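You operate a simulated robot arm through the tools that you are given. There is no shell and no other tool.

Carry out the task below with a simulated robot arm. There is one attempt and no reset: what you move stays moved.

Task
Sand the old paint off the board on the bench's clamp plate with the sanding block marked 80.
Fine: tighten the orange clamp on it first; put the block back, loosen the clamp all the way and swing its arm aside. Set down upright: what you pick out. What is to be rubbed or washed off counts as gone when no trace of it is left.
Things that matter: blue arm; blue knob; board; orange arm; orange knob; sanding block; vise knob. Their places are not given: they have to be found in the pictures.

Only the result counts: the job must be done as asked and must still hold three seconds after the hand-in. Knocking over, shifting, dropping, spilling or breaking anything else fails it.

Robot
A 6-joint arm with a two-finger gripper, fixed in place. Base frame: the origin is on the floor under the middle of its stand, x ahead of it, y to its left, z up; the work surface is at about z = 920. Units: mm, rad, N and s.
With the tool pointing down near the work surface it reaches from about 140 to 660 mm from the base axis. Its first joint turns from -1.152 to 1.152 rad. Payload 2.45 kg.
The TCP is the grasp point between the finger pads, 30 mm short of the fingertips. In the tool frame z runs along the fingers and y along their closing line. The gripper opens to 106 mm; its body begins 79 mm behind the TCP.
Orientation is told as [roll, pitch, yaw] about the base's x, y, z axes, in that order, counted from this pose: with the fingers straight down and closing along the base's y, the tool's x points along the base's -x, its y along +y and its z along -z.

Tools
- The arm moves only by the tool arm_command. Its argument "commands" is a list of rows, each a list of 3 entries, a list of its own where there are three numbers: the shift along the tool's x, y, z in mm, then the turn, a rotation vector about the tool's x, y, z in rad, then the closure in counts, from 0 (fully open) to 255 (shut). In form: [[[tx, ty, tz], [wx, wy, wz], gripper], ...]. A call has 1 to 20 rows; each row shifts and turns the commanded pose from where the row before left it, along the tool's axes as they then stand. A row lasts 0.2 s, in which the tool goes at most 50 mm and 0.15 rad; a call with a longer step from one row to the next is refused whole, and so is a gripper value outside its range. A pose out of reach is approached as far as the arm can. The call stops where the force on the tool passes 50 N (or 10 N more than at its start, if that is more) or the arm is blocked; 0.2 s more then pass. Each finger travels about 153 mm/s and halts on what it meets, pressing with about 25 N; the grip force reading is that of the motor and also rises with nothing between the fingers. The clock runs only during rows and for 0.2 s after the last one: add rows that do not move to give the fingers time. It gives the time, the measured TCP pose, the force on the tool (base axes), the opening and the grip force at its end, in the units of the frame above (readings bear some noise), with the torque about the TCP (base axes, N m) and any sound that the robot's microphone picked up.
- Cameras (640 x 400 px; columns grow to the right, rows downward): "scene" is fixed at [67.3, 422.6, 1398.9]; the picture's right is [-0.64, -0.76, 0.00], its down [-0.47, 0.39, -0.79] and it looks along [0.61, -0.51, -0.61] (base axes); focal length 214 px, centre (320, 200). "wrist" rides on the gripper at [76, -2, -106] in the tool frame; the picture's right is [0.02, 1.00, 0.00], its down [-0.78, 0.02, -0.62] and it looks along [-0.62, 0.01, 0.78] (tool axes); focal length 247 px, centre (320, 200).
- grab_frame(camera): a new picture of that camera. It takes no simulated time.
- probe_pixels(camera, pixels): for up to 12 pixels [column, row] of the newest picture of that camera ("zoom" is the newest enlarged one), the place [x, y, z] in the base frame of the surface seen there, good to about 2 mm. It takes no simulated time.
- close_up(camera, box): a new picture of the part [left, top, right, bottom] of that camera's present view, enlarged. It takes no simulated time.
- finish_job(): hands the job in; it is judged then, once.

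Leave the gripper open and the arm clear of the work at the hand-in unless told otherwise.

The tools are called after "Request:" by a JSON object that holds its "name" and its "arguments". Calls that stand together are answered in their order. arm_command: Moves the arm, as the interface text tells. Its arguments: {"type":"object","properties":{"commands":{"type":"array"}},"required":["commands"]} The other tools are called the same way: grab_frame (camera) takes a picture; probe_pixels (camera, pixels) gives the place of the surface under pixels of a picture; close_up (camera, box) takes an enlarged picture of a part of a camera's view; finish_job () hands the job in.

At the start:

```text
time_s: 0.0
position: [377.0, -207.9, 1278.8]
orientation: [0.002, -0.004, 0.0]
force: [-0.4, 0.5, 0.4]
ft_torque: [0.0, 0.01, -0.01]
width: 106.0
finger_force: 0.0
```

scene: 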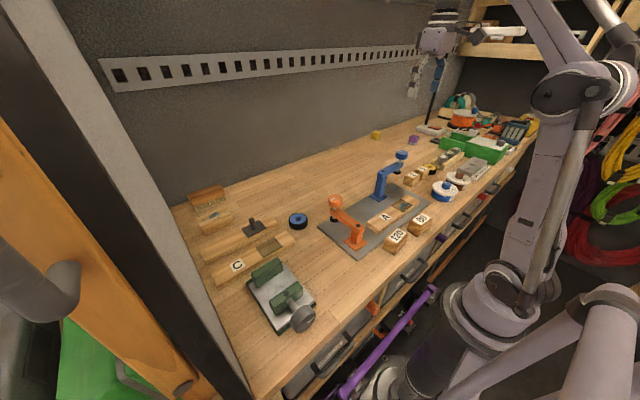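
wrist: 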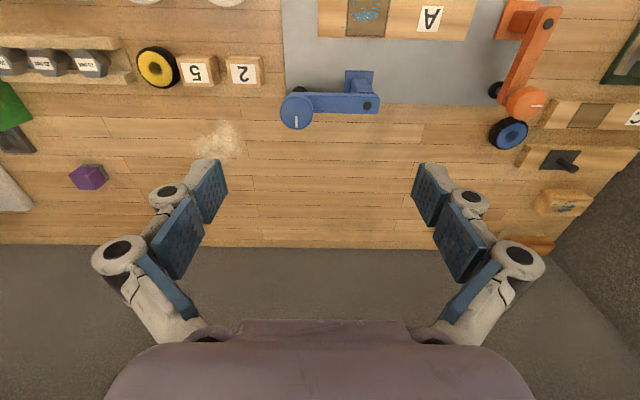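

I see the clamp plate with a board marked A, an orange clamp and a blue clamp, and blocks marked 120 and 80 in front of the plate. I'll take enlarged views of that area first.

Request:
{"name": "close_up", "arguments": {"camera": "scene", "box": [300, 140, 460, 260]}}

Request:
{"name": "close_up", "arguments": {"camera": "wrist", "box": [260, 0, 640, 220]}}

```text
3.33 times, centred on (380, 200) of scene
```

zoom: 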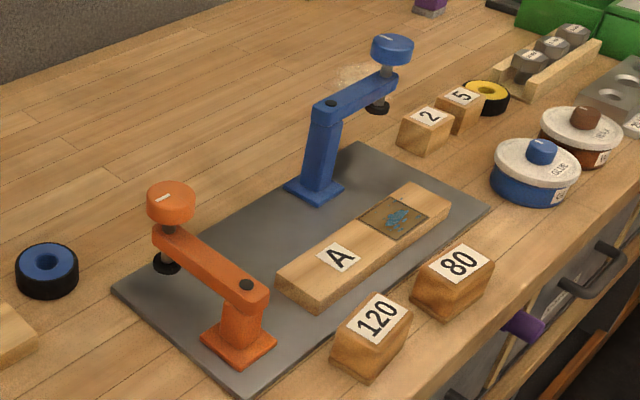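

```text
1.68 times, centred on (450, 110) of wrist
```

zoom: 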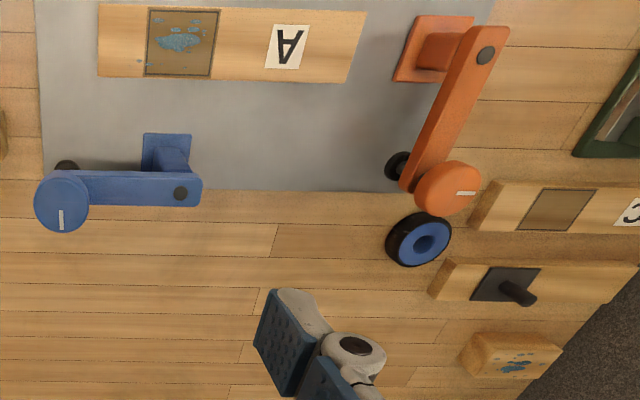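

The orange clamp's arm now points away from the board. Next I probe the board corners, clamp parts and blocks on the enlarged wrist picture (the newest zoom).

Request:
{"name": "probe_pixels", "arguments": {"camera": "zoom", "pixels": [[98, 6], [98, 77], [366, 12], [346, 83], [150, 10], [146, 72], [217, 14], [211, 77], [487, 56], [447, 190], [435, 50], [415, 80]]}}

Request:
{"name": "probe_pixels", "arguments": {"camera": "scene", "pixels": [[343, 189], [336, 200], [361, 225], [344, 241], [379, 248], [397, 236], [421, 219], [388, 216], [398, 204], [346, 214], [330, 219], [376, 220]]}}

```text
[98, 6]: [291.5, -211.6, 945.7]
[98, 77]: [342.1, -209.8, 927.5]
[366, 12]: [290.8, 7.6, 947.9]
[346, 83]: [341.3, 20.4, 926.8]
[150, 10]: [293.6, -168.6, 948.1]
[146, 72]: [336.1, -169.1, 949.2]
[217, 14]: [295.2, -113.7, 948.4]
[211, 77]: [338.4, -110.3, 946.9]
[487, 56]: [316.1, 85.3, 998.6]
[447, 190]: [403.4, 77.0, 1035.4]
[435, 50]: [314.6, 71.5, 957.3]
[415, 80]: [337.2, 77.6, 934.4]
```

```text
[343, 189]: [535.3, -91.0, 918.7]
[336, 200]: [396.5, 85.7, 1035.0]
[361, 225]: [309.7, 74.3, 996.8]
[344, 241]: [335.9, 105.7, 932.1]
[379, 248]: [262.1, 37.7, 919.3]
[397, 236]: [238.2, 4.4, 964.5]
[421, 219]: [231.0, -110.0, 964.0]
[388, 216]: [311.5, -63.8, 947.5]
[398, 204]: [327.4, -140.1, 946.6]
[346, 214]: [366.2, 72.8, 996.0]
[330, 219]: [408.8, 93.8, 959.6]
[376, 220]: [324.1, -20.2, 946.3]
```

The board top is at z≈947 (x 291–340, y −211 to ~10), the paint patch at y≈−169 to −112, the orange pivot near (316, 85) and its knob near (400, 80, 1035). I move the hand high over the orange clamp to get a better wrist view.

Request:
{"name": "arm_command", "arguments": {"commands": [[[18.1, 35.4, 11.3], [0, 0, 0], 0], [[18.1, 35.4, 11.3], [0, 0, 0], 0], [[18.1, 35.4, 11.3], [0, 0, 0], 0], [[18.1, 35.4, 11.3], [0, 0, 0], 0], [[18.1, 35.4, 11.3], [0, 0, 0], 0], [[18.1, 35.4, 11.3], [0, 0, 0], 0], [[18.1, 35.4, 11.3], [0, 0, 0], 0], [[0, 0, 0], [0, 0, 0], 0]]}}

Request:
{"name": "grab_frame", "arguments": {"camera": "wrist"}}

Request:
{"name": "grab_frame", "arguments": {"camera": "scene"}}

```text
time_s: 1.8
position: [248.9, 42.8, 1197.3]
orientation: [0.001, -0.005, 0.002]
force: [-0.6, -0.1, 0.2]
ft_torque: [0.02, 0.01, -0.03]
width: 106.1
finger_force: 0.1
```

```text
taken
```

wrist: 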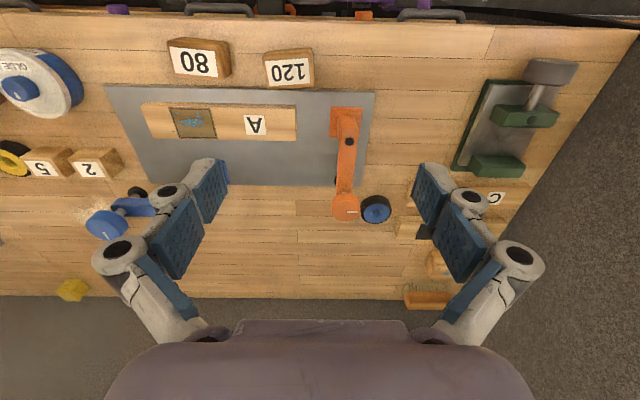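

```text
taken
```

scene: 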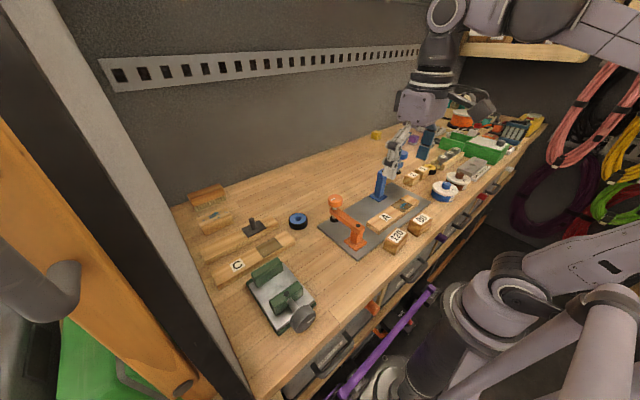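

The wrist view now shows the board, the clamp and both blocks from above. I enlarge the clamp and the block areas.

Request:
{"name": "close_up", "arguments": {"camera": "wrist", "box": [220, 80, 420, 230]}}

Request:
{"name": "close_up", "arguments": {"camera": "wrist", "box": [100, 20, 340, 170]}}

Request:
{"name": "close_up", "arguments": {"camera": "scene", "box": [310, 180, 390, 260]}}

```text
2.67 times, centred on (320, 155) of wrist
```

zoom: 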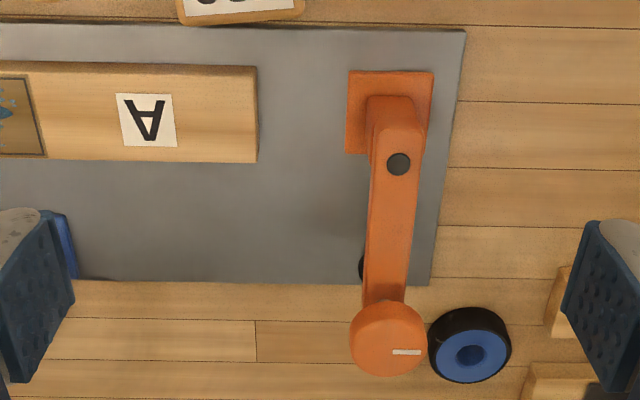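

```text
2.67 times, centred on (220, 95) of wrist
```

zoom: 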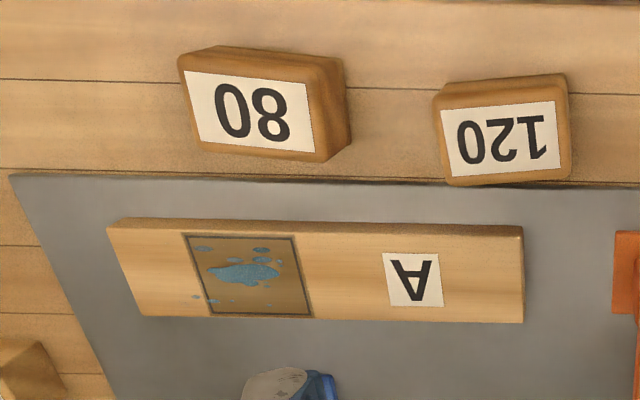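

```text
5.00 times, centred on (350, 220) of scene
```

zoom: 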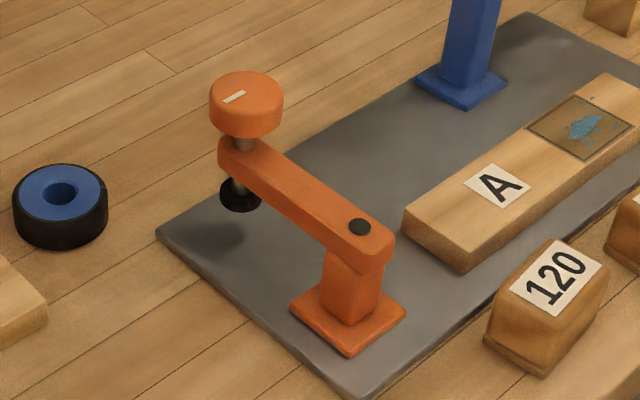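

I probe the orange clamp's knob top, arm, pivot cap and pad in this enlarged scene picture.

Request:
{"name": "probe_pixels", "arguments": {"camera": "zoom", "pixels": [[247, 88], [215, 90], [279, 90], [245, 130], [234, 96], [360, 226], [240, 203], [300, 190], [228, 160], [372, 262], [440, 262], [548, 362]]}}

Request:
{"name": "close_up", "arguments": {"camera": "wrist", "box": [220, 80, 420, 230]}}

```text
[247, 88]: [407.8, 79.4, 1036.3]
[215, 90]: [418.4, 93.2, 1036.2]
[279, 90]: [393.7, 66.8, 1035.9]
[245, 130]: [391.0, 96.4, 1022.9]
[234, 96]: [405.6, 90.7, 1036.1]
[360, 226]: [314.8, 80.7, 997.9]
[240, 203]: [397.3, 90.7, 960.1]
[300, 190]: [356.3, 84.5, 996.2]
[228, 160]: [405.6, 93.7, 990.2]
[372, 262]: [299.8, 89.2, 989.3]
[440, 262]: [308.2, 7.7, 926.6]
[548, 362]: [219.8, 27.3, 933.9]
```

```text
2.67 times, centred on (320, 155) of wrist
```

zoom: 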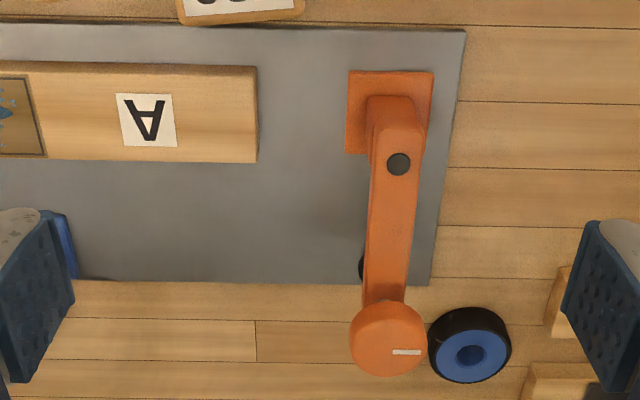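

I refine with the wrist close-up: knob edges, marker line, pivot cap, board end corners.

Request:
{"name": "probe_pixels", "arguments": {"camera": "zoom", "pixels": [[388, 325], [388, 308], [353, 330], [424, 330], [393, 352], [418, 352], [399, 164], [375, 230], [414, 230], [255, 70], [255, 157], [390, 372]]}}

```text
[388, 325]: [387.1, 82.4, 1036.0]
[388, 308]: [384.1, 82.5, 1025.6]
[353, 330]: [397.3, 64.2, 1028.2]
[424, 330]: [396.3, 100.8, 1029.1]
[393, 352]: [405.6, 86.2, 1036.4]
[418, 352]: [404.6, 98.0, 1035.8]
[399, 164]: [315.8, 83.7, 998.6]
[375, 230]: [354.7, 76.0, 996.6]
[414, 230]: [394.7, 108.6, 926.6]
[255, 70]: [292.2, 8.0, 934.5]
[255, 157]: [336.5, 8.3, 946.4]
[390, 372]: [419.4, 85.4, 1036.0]
```

The knob's centre is about (403, 82.5) with a radius of about 18, the pivot (315.5, 83), and the board's near end y≈8. Swung to −y, the pad would land on the board at about (315, −5). Next I measure the 80 block and the paint patch.

Request:
{"name": "close_up", "arguments": {"camera": "wrist", "box": [130, 20, 290, 150]}}

```text
3.08 times, centred on (210, 85) of wrist
```

zoom: 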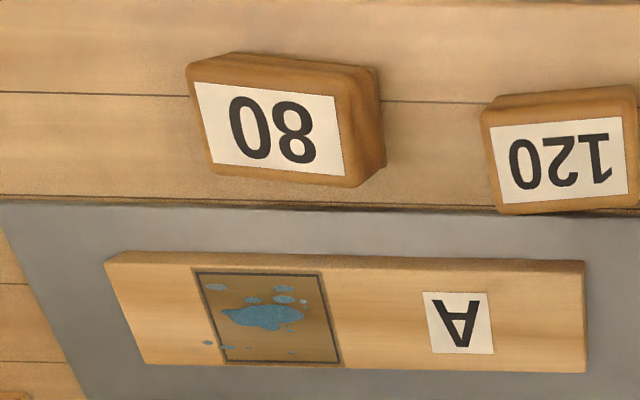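

I probe the corners of the 80 block's top, the 120 block's nearest edge, and the paint specks.

Request:
{"name": "probe_pixels", "arguments": {"camera": "zoom", "pixels": [[193, 76], [350, 80], [355, 182], [215, 168], [270, 130], [378, 165], [490, 110], [500, 208], [195, 270], [320, 273], [340, 366], [225, 362]]}}

Request:
{"name": "probe_pixels", "arguments": {"camera": "zoom", "pixels": [[207, 343], [216, 287], [304, 300], [291, 353], [268, 318], [110, 262], [147, 362], [583, 268], [583, 370], [225, 58], [372, 72], [370, 180]]}}

```text
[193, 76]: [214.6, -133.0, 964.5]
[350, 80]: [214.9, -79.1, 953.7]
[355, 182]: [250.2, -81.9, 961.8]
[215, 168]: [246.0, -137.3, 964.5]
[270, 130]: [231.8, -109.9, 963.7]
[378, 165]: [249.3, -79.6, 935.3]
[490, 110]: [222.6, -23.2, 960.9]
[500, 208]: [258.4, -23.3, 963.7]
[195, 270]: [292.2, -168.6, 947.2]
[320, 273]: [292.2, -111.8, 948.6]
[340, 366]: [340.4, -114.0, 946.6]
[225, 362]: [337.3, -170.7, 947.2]
```

```text
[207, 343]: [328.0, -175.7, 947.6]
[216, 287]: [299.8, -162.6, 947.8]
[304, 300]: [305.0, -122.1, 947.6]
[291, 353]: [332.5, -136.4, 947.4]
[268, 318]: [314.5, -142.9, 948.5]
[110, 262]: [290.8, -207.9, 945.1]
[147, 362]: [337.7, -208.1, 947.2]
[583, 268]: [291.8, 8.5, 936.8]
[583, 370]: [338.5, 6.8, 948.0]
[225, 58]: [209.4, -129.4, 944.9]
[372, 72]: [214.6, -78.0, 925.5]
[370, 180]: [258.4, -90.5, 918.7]
```

The 80 block is about 58 x 36 mm, 44 tall, centred near (231, −108), turned a few degrees. Now I check the blue clamp, the ring next to the orange knob, and the vise, so as to keep clear of them.

Request:
{"name": "close_up", "arguments": {"camera": "scene", "box": [220, 140, 440, 290]}}

```text
2.67 times, centred on (330, 215) of scene
```

zoom: 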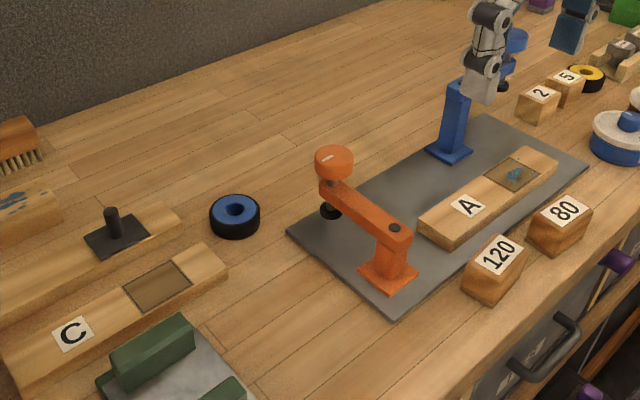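

Request:
{"name": "probe_pixels", "arguments": {"camera": "zoom", "pixels": [[237, 203], [212, 212], [258, 208], [153, 340], [107, 380], [235, 392], [168, 320], [110, 220], [460, 100], [450, 155], [516, 42], [227, 280]]}}

```text
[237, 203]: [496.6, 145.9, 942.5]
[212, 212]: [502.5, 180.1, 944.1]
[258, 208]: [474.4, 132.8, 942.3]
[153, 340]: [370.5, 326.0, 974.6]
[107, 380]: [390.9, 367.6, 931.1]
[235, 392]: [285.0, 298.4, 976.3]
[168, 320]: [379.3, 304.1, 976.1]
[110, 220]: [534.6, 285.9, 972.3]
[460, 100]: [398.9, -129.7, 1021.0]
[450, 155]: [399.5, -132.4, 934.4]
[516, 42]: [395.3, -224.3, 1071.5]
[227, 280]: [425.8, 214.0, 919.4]
```

The ring (about 490, 150) and vise (y>300) are well clear of the orange clamp. The blue clamp is tall (knob top z≈1071 at (395, −224)), so I must keep off it. I close the fingers and move above a point on the +y side of the orange arm, to push it from there.

Request:
{"name": "arm_command", "arguments": {"commands": [[[-29, 21.75, 24.25], [0, 0, 0], 255], [[-29, 21.75, 24.25], [0, 0, 0], 255], [[-29, 21.75, 24.25], [0, 0, 0], 255], [[-29, 21.75, 24.25], [0, 0, 0], 255], [[0, 0, 0], [0, 0, 0], 255]]}}

Request:
{"name": "close_up", "arguments": {"camera": "scene", "box": [260, 100, 440, 260]}}

Request:
{"name": "grab_frame", "arguments": {"camera": "wrist"}}

```text
time_s: 3.0
position: [364.4, 129.2, 1103.5]
orientation: [0.0, -0.004, 0.0]
force: [-0.2, -0.2, 0.6]
ft_torque: [0.02, 0.03, -0.02]
width: 0.0
finger_force: 24.8
```

```text
2.50 times, centred on (350, 180) of scene
```

zoom: 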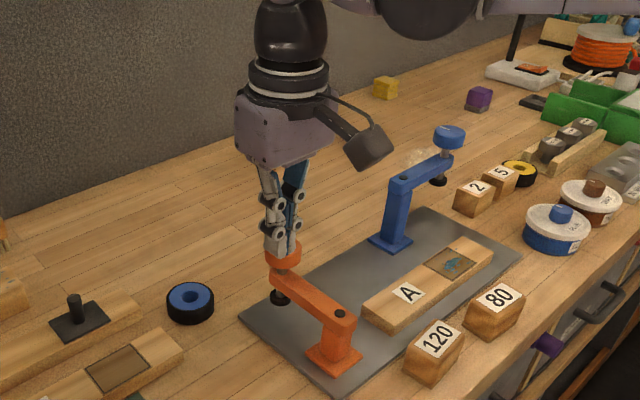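

```text
taken
```

wrist: 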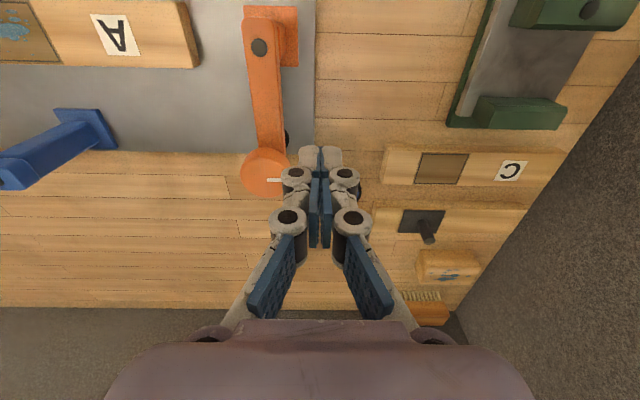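

The closed fingers are at the middle of the wrist picture (around 300–342, 150). I probe their outline to learn their thickness.

Request:
{"name": "probe_pixels", "arguments": {"camera": "wrist", "pixels": [[304, 156], [338, 156], [302, 166], [284, 174], [358, 174], [293, 158], [348, 158], [321, 160], [274, 222], [368, 222]]}}

```text
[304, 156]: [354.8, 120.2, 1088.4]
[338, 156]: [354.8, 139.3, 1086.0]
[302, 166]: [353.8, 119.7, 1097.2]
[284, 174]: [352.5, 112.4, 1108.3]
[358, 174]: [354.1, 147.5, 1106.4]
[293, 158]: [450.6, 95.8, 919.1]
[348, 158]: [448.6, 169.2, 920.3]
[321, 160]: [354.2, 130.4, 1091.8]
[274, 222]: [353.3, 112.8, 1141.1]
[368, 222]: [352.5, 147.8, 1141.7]
```

Each closed finger pair is about ±10–12 mm at the tip. I lower the tips beside the orange arm (TCP z≈1005, tips ≈975), at (365, 127), without touching it yet.

Request:
{"name": "arm_command", "arguments": {"commands": [[[0, 0, 32.5], [0, 0, 0], 255], [[0, 0, 32.5], [0, 0, 0], 255], [[0, 0, 32.5], [0, 0, 0], 255], [[0, 0, 0], [0, 0, 0], 255]]}}

Request:
{"name": "close_up", "arguments": {"camera": "scene", "box": [290, 140, 410, 260]}}

Request:
{"name": "close_up", "arguments": {"camera": "wrist", "box": [200, 0, 440, 250]}}

```text
time_s: 4.0
position: [365.5, 129.0, 1003.2]
orientation: [-0.001, -0.002, 0.002]
force: [0.3, 0.6, -1.3]
ft_torque: [-0.01, -0.04, -0.01]
width: 0.2
finger_force: 25.4
```

```text
3.33 times, centred on (350, 200) of scene
```

zoom: 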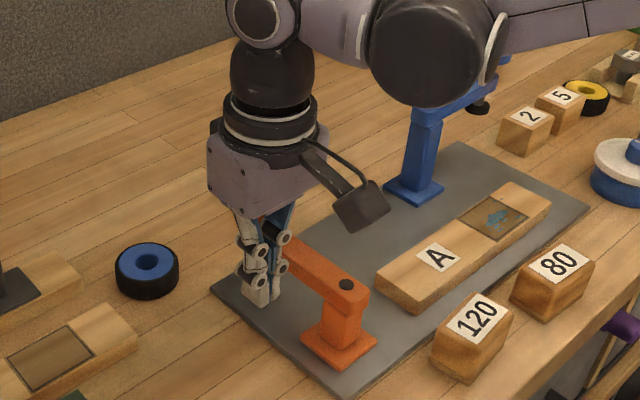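

```text
1.60 times, centred on (320, 125) of wrist
```

zoom: 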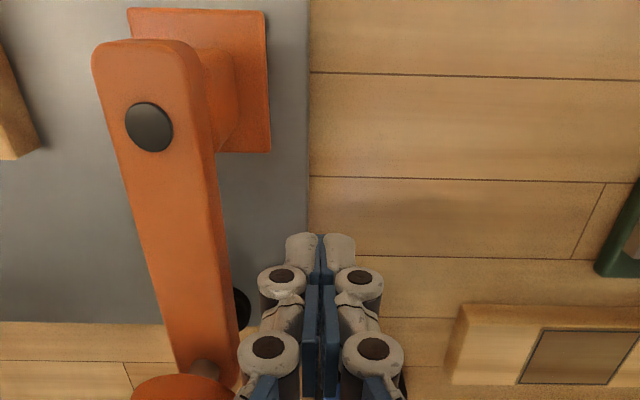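

The fingers stand beside the arm without contact. I probe the arm's near edges and pivot cap in this close-up.

Request:
{"name": "probe_pixels", "arguments": {"camera": "zoom", "pixels": [[150, 127], [210, 220], [140, 220], [216, 260], [226, 300], [180, 330], [205, 60], [100, 60]]}}

```text
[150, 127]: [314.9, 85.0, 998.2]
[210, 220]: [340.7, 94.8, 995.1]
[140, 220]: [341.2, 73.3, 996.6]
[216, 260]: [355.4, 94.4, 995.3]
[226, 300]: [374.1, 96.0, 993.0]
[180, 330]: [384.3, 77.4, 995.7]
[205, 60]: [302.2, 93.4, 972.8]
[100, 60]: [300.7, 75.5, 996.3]
```

The arm spans y 73–95 about a pivot at (315, 84). I now push it round clockwise in small steps along an arc, first to about 45°, then look.

Request:
{"name": "arm_command", "arguments": {"commands": [[[0.4, -10.2, 0], [0, 0, 0], 255], [[0.4, -10.2, 0], [0, 0, 0], 255], [[-2.4, -5.8, 0], [0, 0, 0], 255], [[-2.3, -5.7, 0], [0, 0, 0], 255], [[-0.8, -6.8, 0], [0, 0, 0], 255], [[-0.8, -6.8, 0], [0, 0, 0], 255], [[1.2, -7.2, 0], [0, 0, 0], 255], [[1.2, -7.1, 0], [0, 0, 0], 255], [[0, 0, 0], [0, 0, 0], 255]]}}

Request:
{"name": "close_up", "arguments": {"camera": "scene", "box": [290, 140, 410, 260]}}

Request:
{"name": "grab_frame", "arguments": {"camera": "wrist"}}

```text
time_s: 6.0
position: [370.0, 66.7, 1003.9]
orientation: [0.001, -0.003, -0.001]
force: [1.3, 0.4, -0.1]
ft_torque: [0.03, 0.01, 0.0]
width: 0.2
finger_force: 25.0
```

```text
3.33 times, centred on (350, 200) of scene
```

zoom: 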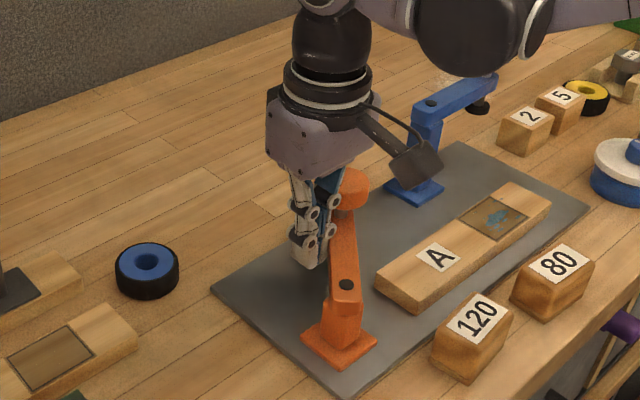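

```text
taken
```

wrist: 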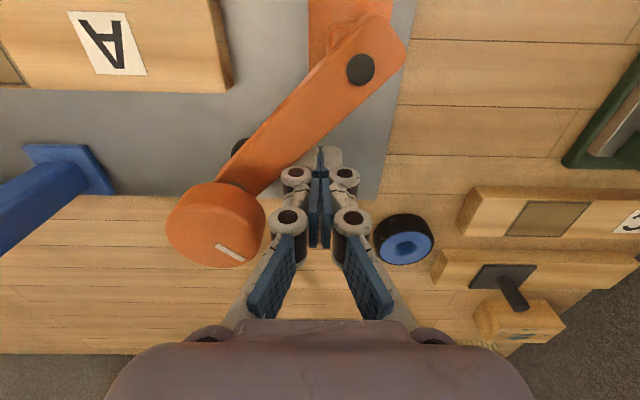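

The arm swings freely and stands at about 45°. I keep pushing along the arc to 90°.

Request:
{"name": "arm_command", "arguments": {"commands": [[[3.5, -6.9, 0], [0, 0, 0], 255], [[3.6, -6.9, 0], [0, 0, 0], 255], [[5.7, -5.8, 0], [0, 0, 0], 255], [[5.7, -5.8, 0], [0, 0, 0], 255], [[5.0, -2.6, 0], [0, 0, 0], 255], [[5.0, -2.6, 0], [0, 0, 0], 255], [[4.0, -2.0, 0], [0, 0, 0], 255], [[0, 0, 0], [0, 0, 0], 255]]}}

Request:
{"name": "close_up", "arguments": {"camera": "scene", "box": [290, 140, 410, 260]}}

Request:
{"name": "grab_frame", "arguments": {"camera": "wrist"}}

```text
time_s: 7.8
position: [337.9, 34.9, 1005.8]
orientation: [0.002, -0.004, 0.0]
force: [5.8, 1.8, -0.3]
ft_torque: [-0.02, -0.08, -0.03]
width: 6.2
finger_force: 28.2
```

```text
3.33 times, centred on (350, 200) of scene
```

zoom: 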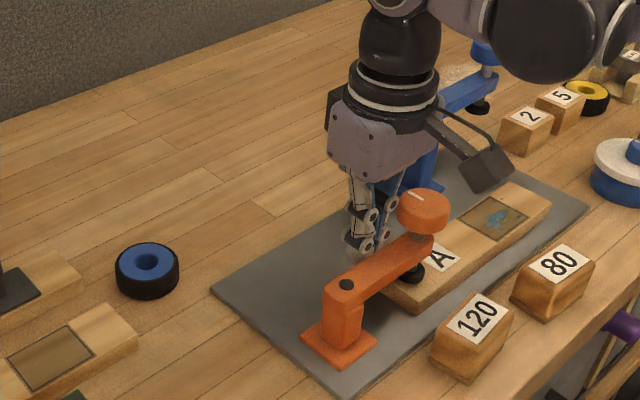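

```text
taken
```

wrist: 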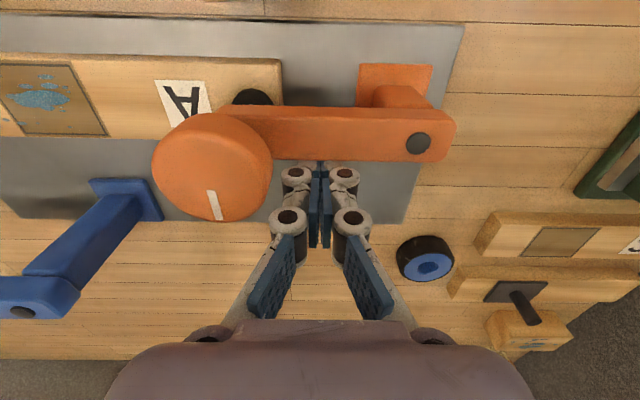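

The arm now lies over the board; the reading shows 5.8 N along +x, so it may have met a stop. I probe the knob, arm edges and pivot cap in the wrist picture.

Request:
{"name": "probe_pixels", "arguments": {"camera": "wrist", "pixels": [[418, 143], [300, 160], [300, 107], [155, 165], [268, 165], [212, 118], [212, 212], [215, 192], [220, 218], [420, 160], [420, 110]]}}

```text
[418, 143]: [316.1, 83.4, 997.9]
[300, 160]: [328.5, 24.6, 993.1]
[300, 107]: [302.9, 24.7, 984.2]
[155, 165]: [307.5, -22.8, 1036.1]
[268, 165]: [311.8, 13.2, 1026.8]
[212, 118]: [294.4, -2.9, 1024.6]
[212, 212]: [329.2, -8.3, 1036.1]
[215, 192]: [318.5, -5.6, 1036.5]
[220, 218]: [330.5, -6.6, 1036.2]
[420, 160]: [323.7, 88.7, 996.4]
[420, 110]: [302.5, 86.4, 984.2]
```

The knob now sits at about (313.5, −5), right over the board's end. I back off along +x, rise, open the fingers, and go above the knob, turning the hand +1.2 rad to have a long clockwise stroke.

Request:
{"name": "arm_command", "arguments": {"commands": [[[-20, 0, 0], [0, 0, 0], 255], [[0, 0, -33.3], [0, 0, 0], 255], [[0, 0, -33.3], [0, 0, 0], 255], [[0, 0, -33.3], [0, 0, 0], 255], [[21.7, -19.75, 0], [0, 0, 0], 60], [[21.7, -19.75, 0], [0, 0, 0], 60], [[0, 0, 0], [0, 0, -0.15], 60], [[0, 0, 0], [0, 0, -0.15], 60], [[0, 0, 0], [0, 0, -0.15], 60], [[0, 0, 0], [0, 0, -0.15], 60], [[0, 0, 0], [0, 0, -0.15], 60], [[0, 0, 0], [0, 0, -0.15], 60], [[0, 0, 0], [0, 0, -0.15], 60], [[0, 0, 0], [0, 0, -0.15], 60], [[0, 0, 0], [0, 0, 0], 60]]}}

Request:
{"name": "grab_frame", "arguments": {"camera": "wrist"}}

Request:
{"name": "close_up", "arguments": {"camera": "scene", "box": [310, 140, 430, 260]}}

```text
time_s: 11.0
position: [313.7, -4.1, 1104.1]
orientation: [-0.002, -0.001, 1.2]
force: [-0.6, -0.2, -0.6]
ft_torque: [0.02, -0.02, -0.02]
width: 81.3
finger_force: 0.1
```

```text
taken
```

wrist: 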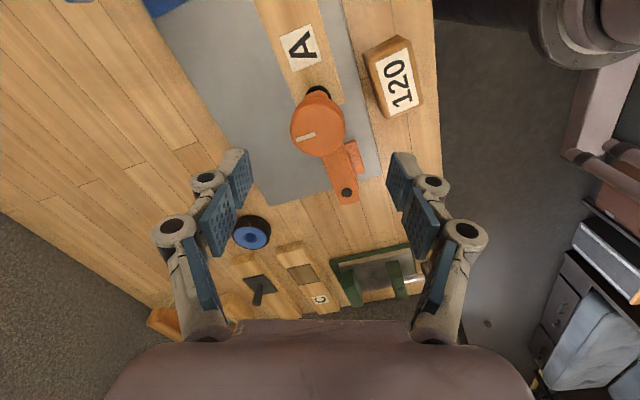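

```text
3.33 times, centred on (370, 200) of scene
```

zoom: 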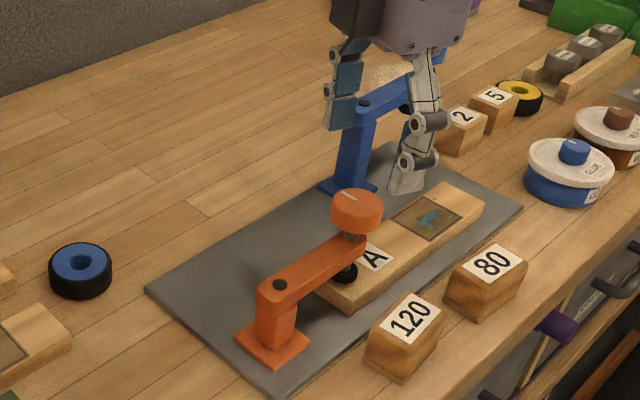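

The hand turned to yaw 1.2 without trouble. I probe the knob rim, pad and board gap again in a tight scene close-up before descending.

Request:
{"name": "close_up", "arguments": {"camera": "scene", "box": [360, 190, 400, 235]}}

Request:
{"name": "probe_pixels", "arguments": {"camera": "wrist", "pixels": [[318, 105], [293, 128], [343, 128], [322, 155], [306, 135], [300, 137], [312, 133], [346, 191], [318, 128]]}}

```text
8.89 times, centred on (380, 212) of scene
```

zoom: 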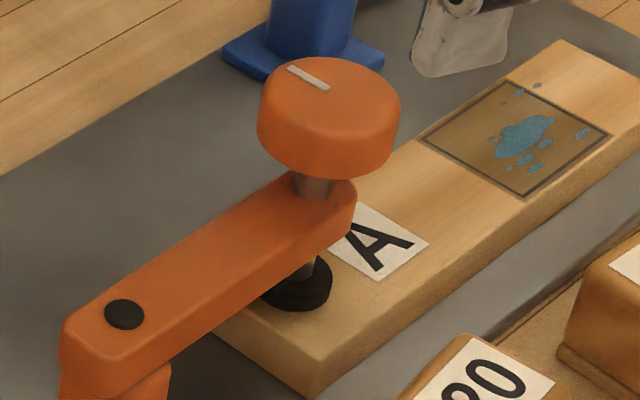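

```text
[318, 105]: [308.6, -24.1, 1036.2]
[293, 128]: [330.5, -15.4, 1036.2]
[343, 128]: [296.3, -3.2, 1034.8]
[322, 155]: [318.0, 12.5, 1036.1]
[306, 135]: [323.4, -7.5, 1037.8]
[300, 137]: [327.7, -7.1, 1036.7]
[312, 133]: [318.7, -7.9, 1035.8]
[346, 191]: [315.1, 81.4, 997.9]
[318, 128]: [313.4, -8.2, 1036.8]
```

I probe the pad and knob's lower rim in the zoom.

Request:
{"name": "probe_pixels", "arguments": {"camera": "zoom", "pixels": [[300, 285], [298, 306], [300, 318], [329, 170], [329, 180], [312, 186], [305, 275], [329, 160]]}}

```text
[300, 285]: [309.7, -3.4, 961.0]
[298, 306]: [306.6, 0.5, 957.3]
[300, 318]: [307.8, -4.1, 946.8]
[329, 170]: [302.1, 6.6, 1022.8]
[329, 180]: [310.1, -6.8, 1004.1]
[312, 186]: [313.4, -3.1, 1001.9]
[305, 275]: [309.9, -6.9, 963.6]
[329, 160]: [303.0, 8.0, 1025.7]
```

The knob spans z≈1021–1036 and the pad hangs about 9 mm above the board. I lower to TCP z≈1034 (tips about 7 mm above the arm) and close on the knob.

Request:
{"name": "arm_command", "arguments": {"commands": [[[0, 0, 35.5], [0, 0, 0], 60], [[0, 0, 35.5], [0, 0, 0], 60], [[0, 0, 0], [0, 0, 0], 60], [[0, 0, 0], [0, 0, 0], 255], [[0, 0, 0], [0, 0, 0], 255], [[0, 0, 0], [0, 0, 0], 255]]}}

Request:
{"name": "close_up", "arguments": {"camera": "scene", "box": [330, 160, 430, 250]}}

```text
time_s: 12.4
position: [314.3, -5.7, 1034.4]
orientation: [-0.009, -0.001, 1.2]
force: [20.0, -9.3, 2.5]
ft_torque: [-0.35, -0.06, -0.05]
width: 40.1
finger_force: 44.9
```

```text
4.44 times, centred on (380, 205) of scene
```

zoom: 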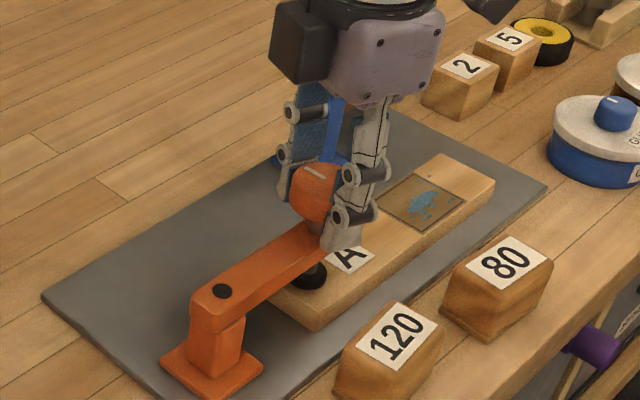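

The grip reading shows a one-sided 22 N sideways push and 40 mm opening; the fingers may still be settling. I wait a few idle rows and read again.

Request:
{"name": "arm_command", "arguments": {"commands": [[[0, 0, 0], [0, 0, 0], 255], [[0, 0, 0], [0, 0, 0], 255], [[0, 0, 0], [0, 0, 0], 255]]}}

Request:
{"name": "grab_frame", "arguments": {"camera": "wrist"}}

```text
time_s: 13.2
position: [314.8, -6.0, 1032.8]
orientation: [-0.009, -0.002, 1.2]
force: [22.4, -13.9, 4.2]
ft_torque: [-0.15, -0.28, -0.08]
width: 40.1
finger_force: 44.6
```

```text
taken
```

wrist: 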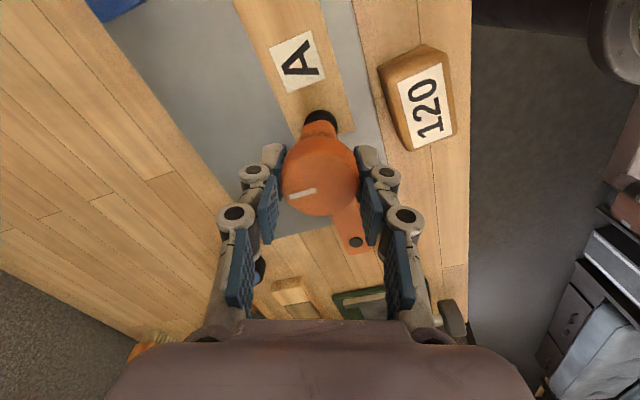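

Both fingers touch the knob (diameter 40), but the hand is about 1.5 mm off-centre. I shift along −tool y by 1.5 mm to balance the push.

Request:
{"name": "arm_command", "arguments": {"commands": [[[0, -1.5, 0], [0, 0, 0], 255], [[0, 0, 0], [0, 0, 0], 255]]}}

```text
time_s: 13.8
position: [314.2, -5.2, 1034.4]
orientation: [-0.005, -0.003, 1.2]
force: [11.7, -4.4, 3.0]
ft_torque: [-0.31, -0.32, -0.09]
width: 39.9
finger_force: 44.8
```

That halved the sideways push. One more 1 mm shift, then I begin turning clockwise (tool +z) gently by 0.6 rad and watch the torque.

Request:
{"name": "arm_command", "arguments": {"commands": [[[0, -1.0, 0], [0, 0, 0], 255], [[0, 0, 0], [0, 0, 0], 255], [[0, 0, 0], [0, 0, 0.1], 255], [[0, 0, 0], [0, 0, 0.1], 255], [[0, 0, 0], [0, 0, 0.1], 255], [[0, 0, 0], [0, 0, 0.1], 255], [[0, 0, 0], [0, 0, 0.1], 255], [[0, 0, 0], [0, 0, 0.1], 255], [[0, 0, 0], [0, 0, 0], 255]]}}

Request:
{"name": "grab_frame", "arguments": {"camera": "wrist"}}

Request:
{"name": "close_up", "arguments": {"camera": "scene", "box": [340, 170, 420, 240]}}

```text
time_s: 15.8
position: [316.7, -6.4, 1033.5]
orientation: [-0.001, -0.001, 0.598]
force: [4.6, -9.5, -20.6]
ft_torque: [-0.13, -0.26, -0.01]
width: 40.0
finger_force: 44.8
```

```text
taken
```

wrist: 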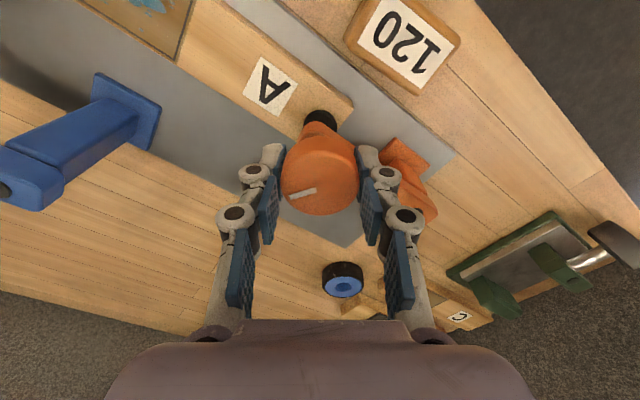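

```text
5.71 times, centred on (380, 205) of scene
```

zoom: 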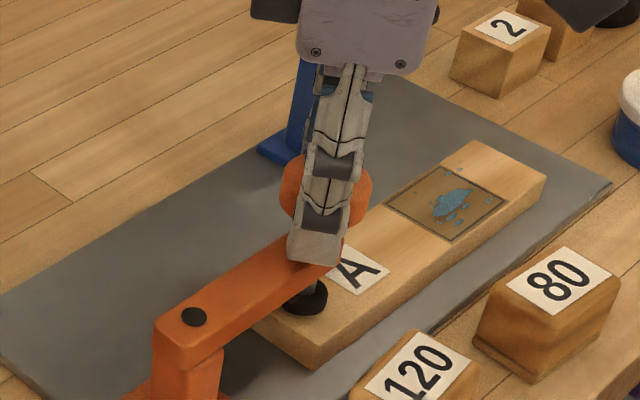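

The knob turns with the hand and the −20 N vertical pull shows that clockwise screws it down. I probe the pad and knob height to find the thread's lead.

Request:
{"name": "probe_pixels", "arguments": {"camera": "zoom", "pixels": [[305, 305], [305, 295], [322, 290], [300, 312], [293, 190], [368, 190]]}}

Request:
{"name": "probe_pixels", "arguments": {"camera": "wrist", "pixels": [[320, 160], [320, 180], [320, 200], [305, 194], [320, 212]]}}

```text
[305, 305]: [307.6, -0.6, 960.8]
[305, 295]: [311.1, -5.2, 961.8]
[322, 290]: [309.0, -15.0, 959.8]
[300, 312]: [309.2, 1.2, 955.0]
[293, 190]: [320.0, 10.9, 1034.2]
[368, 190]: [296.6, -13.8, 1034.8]
```

```text
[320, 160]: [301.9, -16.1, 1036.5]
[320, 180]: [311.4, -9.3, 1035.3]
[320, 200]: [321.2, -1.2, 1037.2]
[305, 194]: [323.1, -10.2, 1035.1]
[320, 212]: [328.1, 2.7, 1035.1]
```

The knob has sunk only slightly. I continue turning clockwise with a small downward follow (0.15 mm per 0.1 rad), down to yaw ≈ −0.4, and check forces.

Request:
{"name": "arm_command", "arguments": {"commands": [[[0, 0, 0.8], [0, 0, 0], 255], [[0, 0, 0.15], [0, 0, 0.1], 255], [[0, 0, 0.15], [0, 0, 0.1], 255], [[0, 0, 0.15], [0, 0, 0.1], 255], [[0, 0, 0.15], [0, 0, 0.1], 255], [[0, 0, 0.15], [0, 0, 0.1], 255], [[0, 0, 0.15], [0, 0, 0.1], 255], [[0, 0, 0.15], [0, 0, 0.1], 255], [[0, 0, 0.15], [0, 0, 0.1], 255], [[0, 0, 0.15], [0, 0, 0.1], 255], [[0, 0, 0.15], [0, 0, 0.1], 255], [[0, 0, 0], [0, 0, 0], 255]]}}

Request:
{"name": "grab_frame", "arguments": {"camera": "wrist"}}

```text
time_s: 18.4
position: [317.1, -7.5, 1032.8]
orientation: [-0.004, -0.003, -0.404]
force: [-0.6, -18.8, -33.2]
ft_torque: [-0.23, 0.0, 0.04]
width: 40.0
finger_force: 45.1
```

```text
taken
```

wrist: 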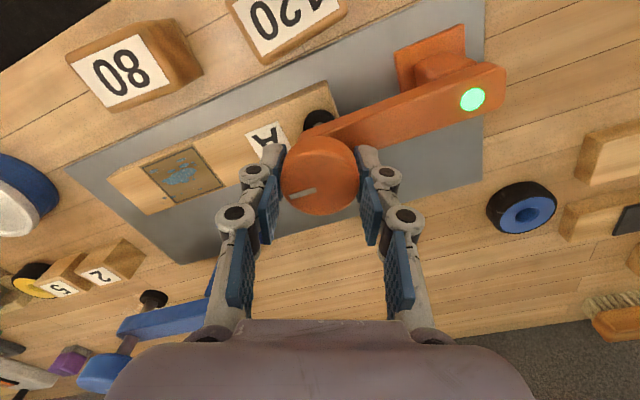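

The cap on the pivot now glows green, which suggests the clamp is tight. I check the pad against the board.

Request:
{"name": "close_up", "arguments": {"camera": "scene", "box": [340, 180, 420, 250]}}

Request:
{"name": "close_up", "arguments": {"camera": "wrist", "box": [230, 50, 530, 240]}}

```text
5.71 times, centred on (380, 215) of scene
```

zoom: 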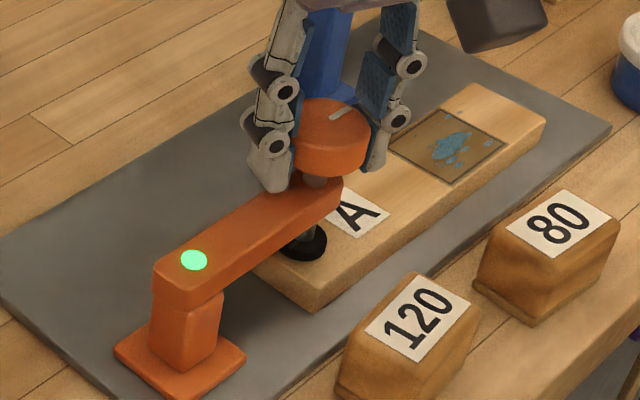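

```text
2.11 times, centred on (380, 145) of wrist
```

zoom: 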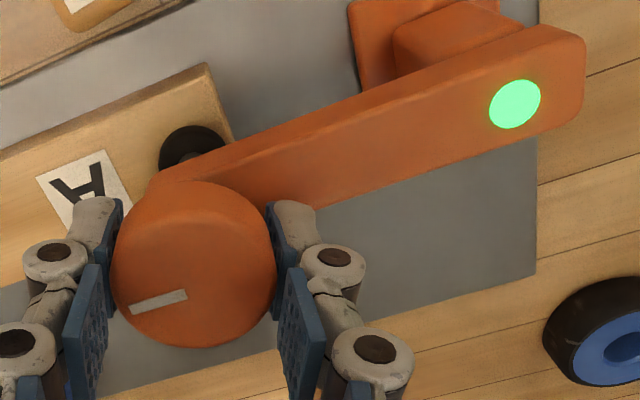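

I probe the pad's rim and the knob top again for their heights.

Request:
{"name": "close_up", "arguments": {"camera": "scene", "box": [365, 195, 395, 220]}}

Request:
{"name": "probe_pixels", "arguments": {"camera": "wrist", "pixels": [[320, 150], [320, 175], [320, 200], [300, 190], [340, 190]]}}

```text
16.00 times, centred on (380, 208) of scene
```

zoom: 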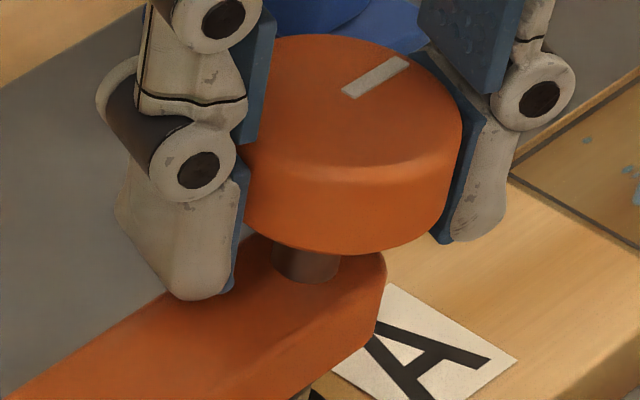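

```text
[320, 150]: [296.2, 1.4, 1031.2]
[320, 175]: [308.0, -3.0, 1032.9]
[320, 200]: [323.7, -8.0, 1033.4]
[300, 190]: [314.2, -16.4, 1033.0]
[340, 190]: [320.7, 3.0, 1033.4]
```

The knob top is now at about 1033 (3 mm lower). I look closer at the pad.

Request:
{"name": "close_up", "arguments": {"camera": "scene", "box": [360, 208, 400, 236]}}

```text
14.29 times, centred on (380, 222) of scene
```

zoom: 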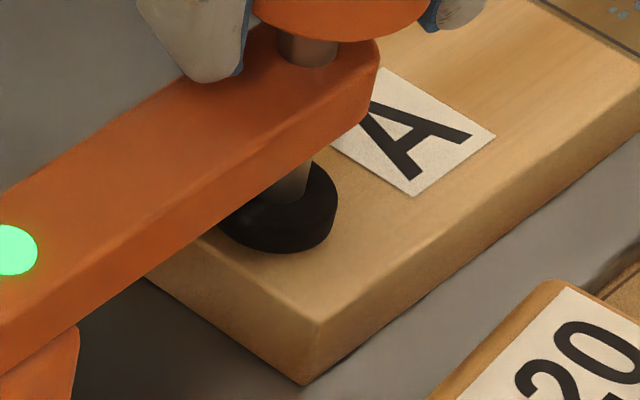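

Request:
{"name": "probe_pixels", "arguments": {"camera": "zoom", "pixels": [[285, 215], [285, 240], [285, 249], [325, 215], [332, 235], [285, 260], [310, 200]]}}

```text
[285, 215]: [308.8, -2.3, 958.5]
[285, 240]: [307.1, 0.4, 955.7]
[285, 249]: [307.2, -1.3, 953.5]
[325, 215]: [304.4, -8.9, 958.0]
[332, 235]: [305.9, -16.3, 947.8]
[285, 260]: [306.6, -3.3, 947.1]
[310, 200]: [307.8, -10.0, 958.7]
```

The pad seems close to or on the board (pad top 958.5). I relieve the sideways and vertical pull, then turn another 0.3 rad and watch torque and light.

Request:
{"name": "arm_command", "arguments": {"commands": [[[-0.5, -1.1, 1.5], [0, 0, 0], 255], [[0, 0, 0], [0, 0, 0], 255], [[0, 0, 0.2], [0, 0, 0.1], 255], [[0, 0, 0.2], [0, 0, 0.1], 255], [[0, 0, 0.2], [0, 0, 0.1], 255], [[0, 0, 0], [0, 0, 0], 255]]}}

Request:
{"name": "grab_frame", "arguments": {"camera": "wrist"}}

Request:
{"name": "close_up", "arguments": {"camera": "scene", "box": [360, 208, 400, 236]}}

```text
time_s: 19.8
position: [316.5, -7.7, 1029.0]
orientation: [0.002, -0.001, -0.702]
force: [-1.6, -11.1, -11.4]
ft_torque: [-0.14, 0.19, 0.03]
width: 40.2
finger_force: 44.7
```

```text
taken
```

wrist: 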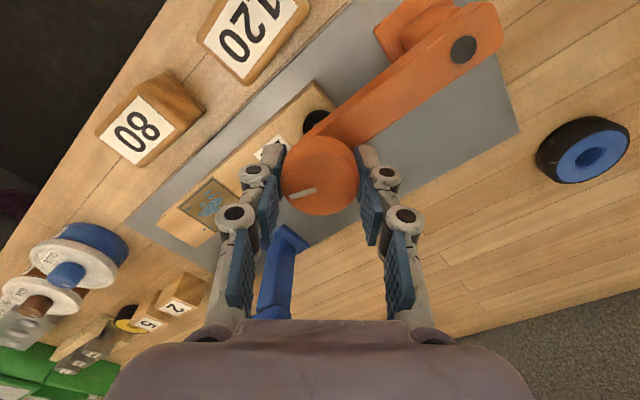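

```text
14.29 times, centred on (380, 222) of scene
```

zoom: 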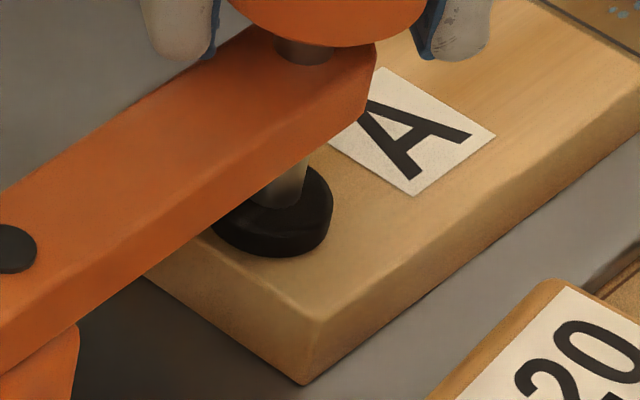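

The light went out again and the pad moved further down, so it had not been tight yet. I probe the pad and knob again, and compare.

Request:
{"name": "probe_pixels", "arguments": {"camera": "zoom", "pixels": [[280, 225], [280, 245], [280, 254], [320, 215], [328, 240], [280, 264], [12, 248]]}}

Request:
{"name": "probe_pixels", "arguments": {"camera": "wrist", "pixels": [[320, 150], [320, 175], [320, 200], [300, 190], [340, 190], [463, 50]]}}

Request:
{"name": "close_up", "arguments": {"camera": "scene", "box": [340, 180, 420, 250]}}

```text
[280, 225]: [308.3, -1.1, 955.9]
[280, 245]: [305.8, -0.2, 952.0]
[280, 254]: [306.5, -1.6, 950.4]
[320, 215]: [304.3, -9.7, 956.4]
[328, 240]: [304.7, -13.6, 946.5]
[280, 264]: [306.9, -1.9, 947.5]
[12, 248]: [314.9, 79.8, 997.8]
```

```text
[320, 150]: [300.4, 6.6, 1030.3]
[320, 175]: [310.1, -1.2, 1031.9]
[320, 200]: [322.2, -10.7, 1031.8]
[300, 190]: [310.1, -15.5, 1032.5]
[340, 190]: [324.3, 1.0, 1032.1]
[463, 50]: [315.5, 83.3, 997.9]
```

```text
5.71 times, centred on (380, 215) of scene
```

zoom: 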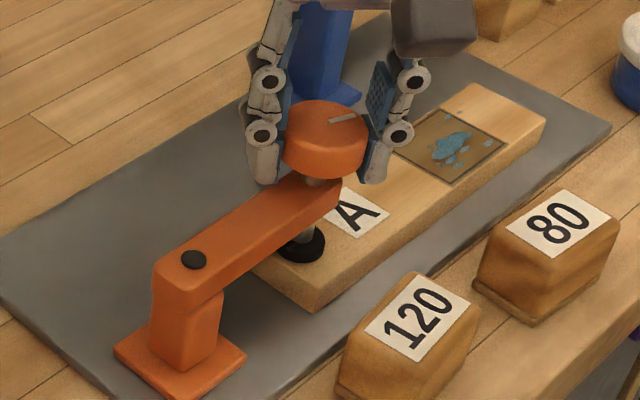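

The knob is now at z≈1032 (4 mm down, about 2.2 mm per rad) and the pad is still a few mm above the board. I continue turning clockwise 0.8 rad, following down 0.22 mm per 0.1 rad.

Request:
{"name": "arm_command", "arguments": {"commands": [[[-0.5, -0.6, 0.5], [0, 0, 0], 255], [[0, 0, 0.22], [0, 0, 0.1], 255], [[0, 0, 0.22], [0, 0, 0.1], 255], [[0, 0, 0.22], [0, 0, 0.1], 255], [[0, 0, 0.22], [0, 0, 0.1], 255], [[0, 0, 0], [0, 0, 0], 255]]}}

Request:
{"name": "close_up", "arguments": {"camera": "scene", "box": [340, 180, 420, 250]}}

```text
time_s: 21.2
position: [315.8, -9.1, 1028.5]
orientation: [0.003, -0.001, -1.102]
force: [0.0, -8.8, 0.4]
ft_torque: [-0.03, 0.07, -0.02]
width: 40.3
finger_force: 45.0
```

```text
5.71 times, centred on (380, 215) of scene
```

zoom: 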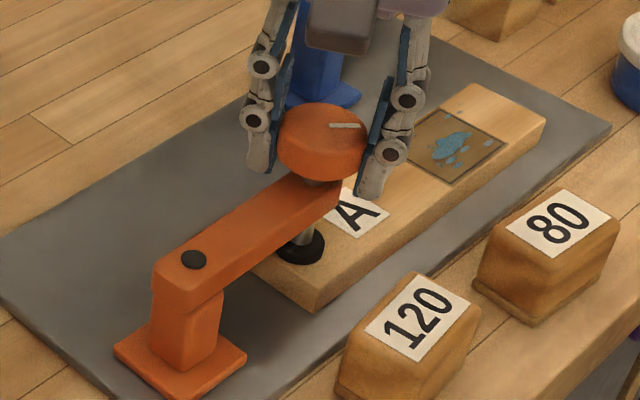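

The tips are now only about 1 mm above the clamp arm, so I regrip higher: open, rise 5 mm, turn the hand back to yaw +1.2, and look.

Request:
{"name": "arm_command", "arguments": {"commands": [[[0, 0, 0], [0, 0, 0], 60], [[0, 0, 0], [0, 0, 0], 60], [[0, 0, -5], [0, 0, 0], 60], [[0, 0, 0], [0, 0, -0.144], 60], [[0, 0, 0], [0, 0, -0.144], 60], [[0, 0, 0], [0, 0, -0.144], 60], [[0, 0, 0], [0, 0, -0.144], 60], [[0, 0, 0], [0, 0, -0.144], 60], [[0, 0, 0], [0, 0, -0.144], 60], [[0, 0, 0], [0, 0, -0.144], 60], [[0, 0, 0], [0, 0, -0.144], 60], [[0, 0, 0], [0, 0, -0.144], 60], [[0, 0, 0], [0, 0, -0.144], 60], [[0, 0, 0], [0, 0, -0.144], 60], [[0, 0, 0], [0, 0, -0.144], 60], [[0, 0, 0], [0, 0, -0.144], 60], [[0, 0, 0], [0, 0, -0.144], 60], [[0, 0, 0], [0, 0, -0.144], 60], [[0, 0, 0], [0, 0, -0.144], 60], [[0, 0, 0], [0, 0, 0], 60]]}}

Request:
{"name": "grab_frame", "arguments": {"camera": "wrist"}}

Request:
{"name": "close_up", "arguments": {"camera": "scene", "box": [350, 185, 410, 235]}}

```text
time_s: 25.4
position: [315.2, -7.9, 1032.9]
orientation: [-0.001, -0.002, 1.206]
force: [-0.2, -0.6, -0.2]
ft_torque: [0.01, 0.01, -0.01]
width: 81.1
finger_force: 0.0
```

```text
taken
```

wrist: 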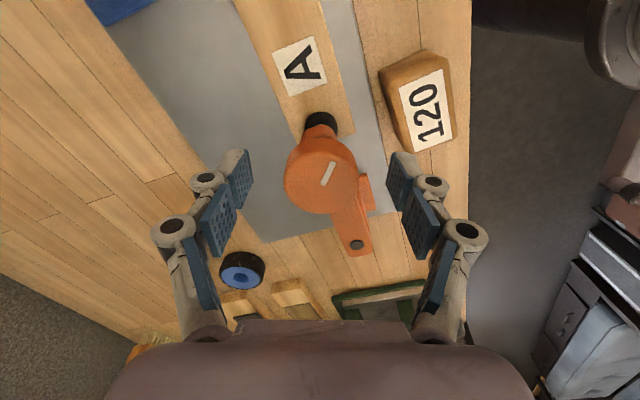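

```text
8.00 times, centred on (380, 210) of scene
```

zoom: 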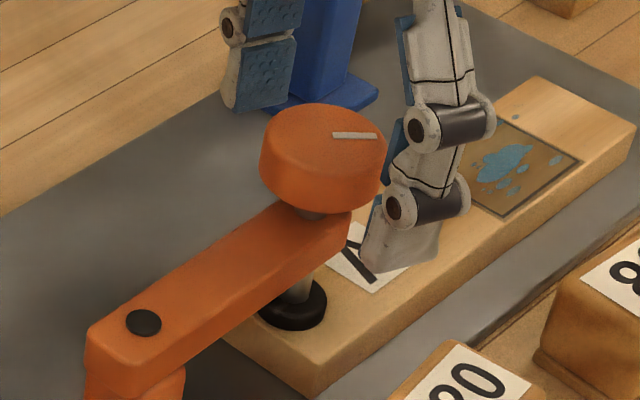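

The knob is lower and its white mark turned. I probe the knob rim and pad now.

Request:
{"name": "probe_pixels", "arguments": {"camera": "wrist", "pixels": [[288, 185], [355, 180], [320, 150], [325, 210], [320, 180], [333, 165], [322, 186]]}}

Request:
{"name": "probe_pixels", "arguments": {"camera": "zoom", "pixels": [[320, 130], [295, 308], [292, 325], [300, 335], [310, 292], [312, 212], [296, 290]]}}

```text
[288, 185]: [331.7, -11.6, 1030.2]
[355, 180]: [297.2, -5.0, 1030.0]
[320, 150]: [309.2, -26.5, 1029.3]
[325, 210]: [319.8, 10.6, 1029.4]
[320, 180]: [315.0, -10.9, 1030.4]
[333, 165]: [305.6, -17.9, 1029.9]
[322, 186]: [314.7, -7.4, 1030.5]
```

```text
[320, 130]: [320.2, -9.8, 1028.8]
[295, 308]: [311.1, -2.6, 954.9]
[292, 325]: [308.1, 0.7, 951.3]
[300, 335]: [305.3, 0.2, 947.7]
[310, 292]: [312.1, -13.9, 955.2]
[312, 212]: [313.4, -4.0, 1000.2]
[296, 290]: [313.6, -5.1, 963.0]
```

The knob axis is at about (314.5, −8), its top at z=1030, and the pad about 2–3 mm above the board. I centre the hand, close, and turn 0.8 rad clockwise with a small follow.

Request:
{"name": "arm_command", "arguments": {"commands": [[[0.47, 1.21, 0], [0, 0, 0], 60], [[0, 0, 0], [0, 0, 0], 255], [[0, 0, 0], [0, 0, 0], 255], [[0, 0, 0], [0, 0, 0], 255], [[0, 0, 0], [0, 0, 0], 255]]}}

```text
time_s: 26.6
position: [314.4, -8.2, 1033.4]
orientation: [-0.003, -0.001, 1.202]
force: [-0.7, -0.8, 5.0]
ft_torque: [-0.02, 0.0, 0.0]
width: 40.1
finger_force: 45.1
```

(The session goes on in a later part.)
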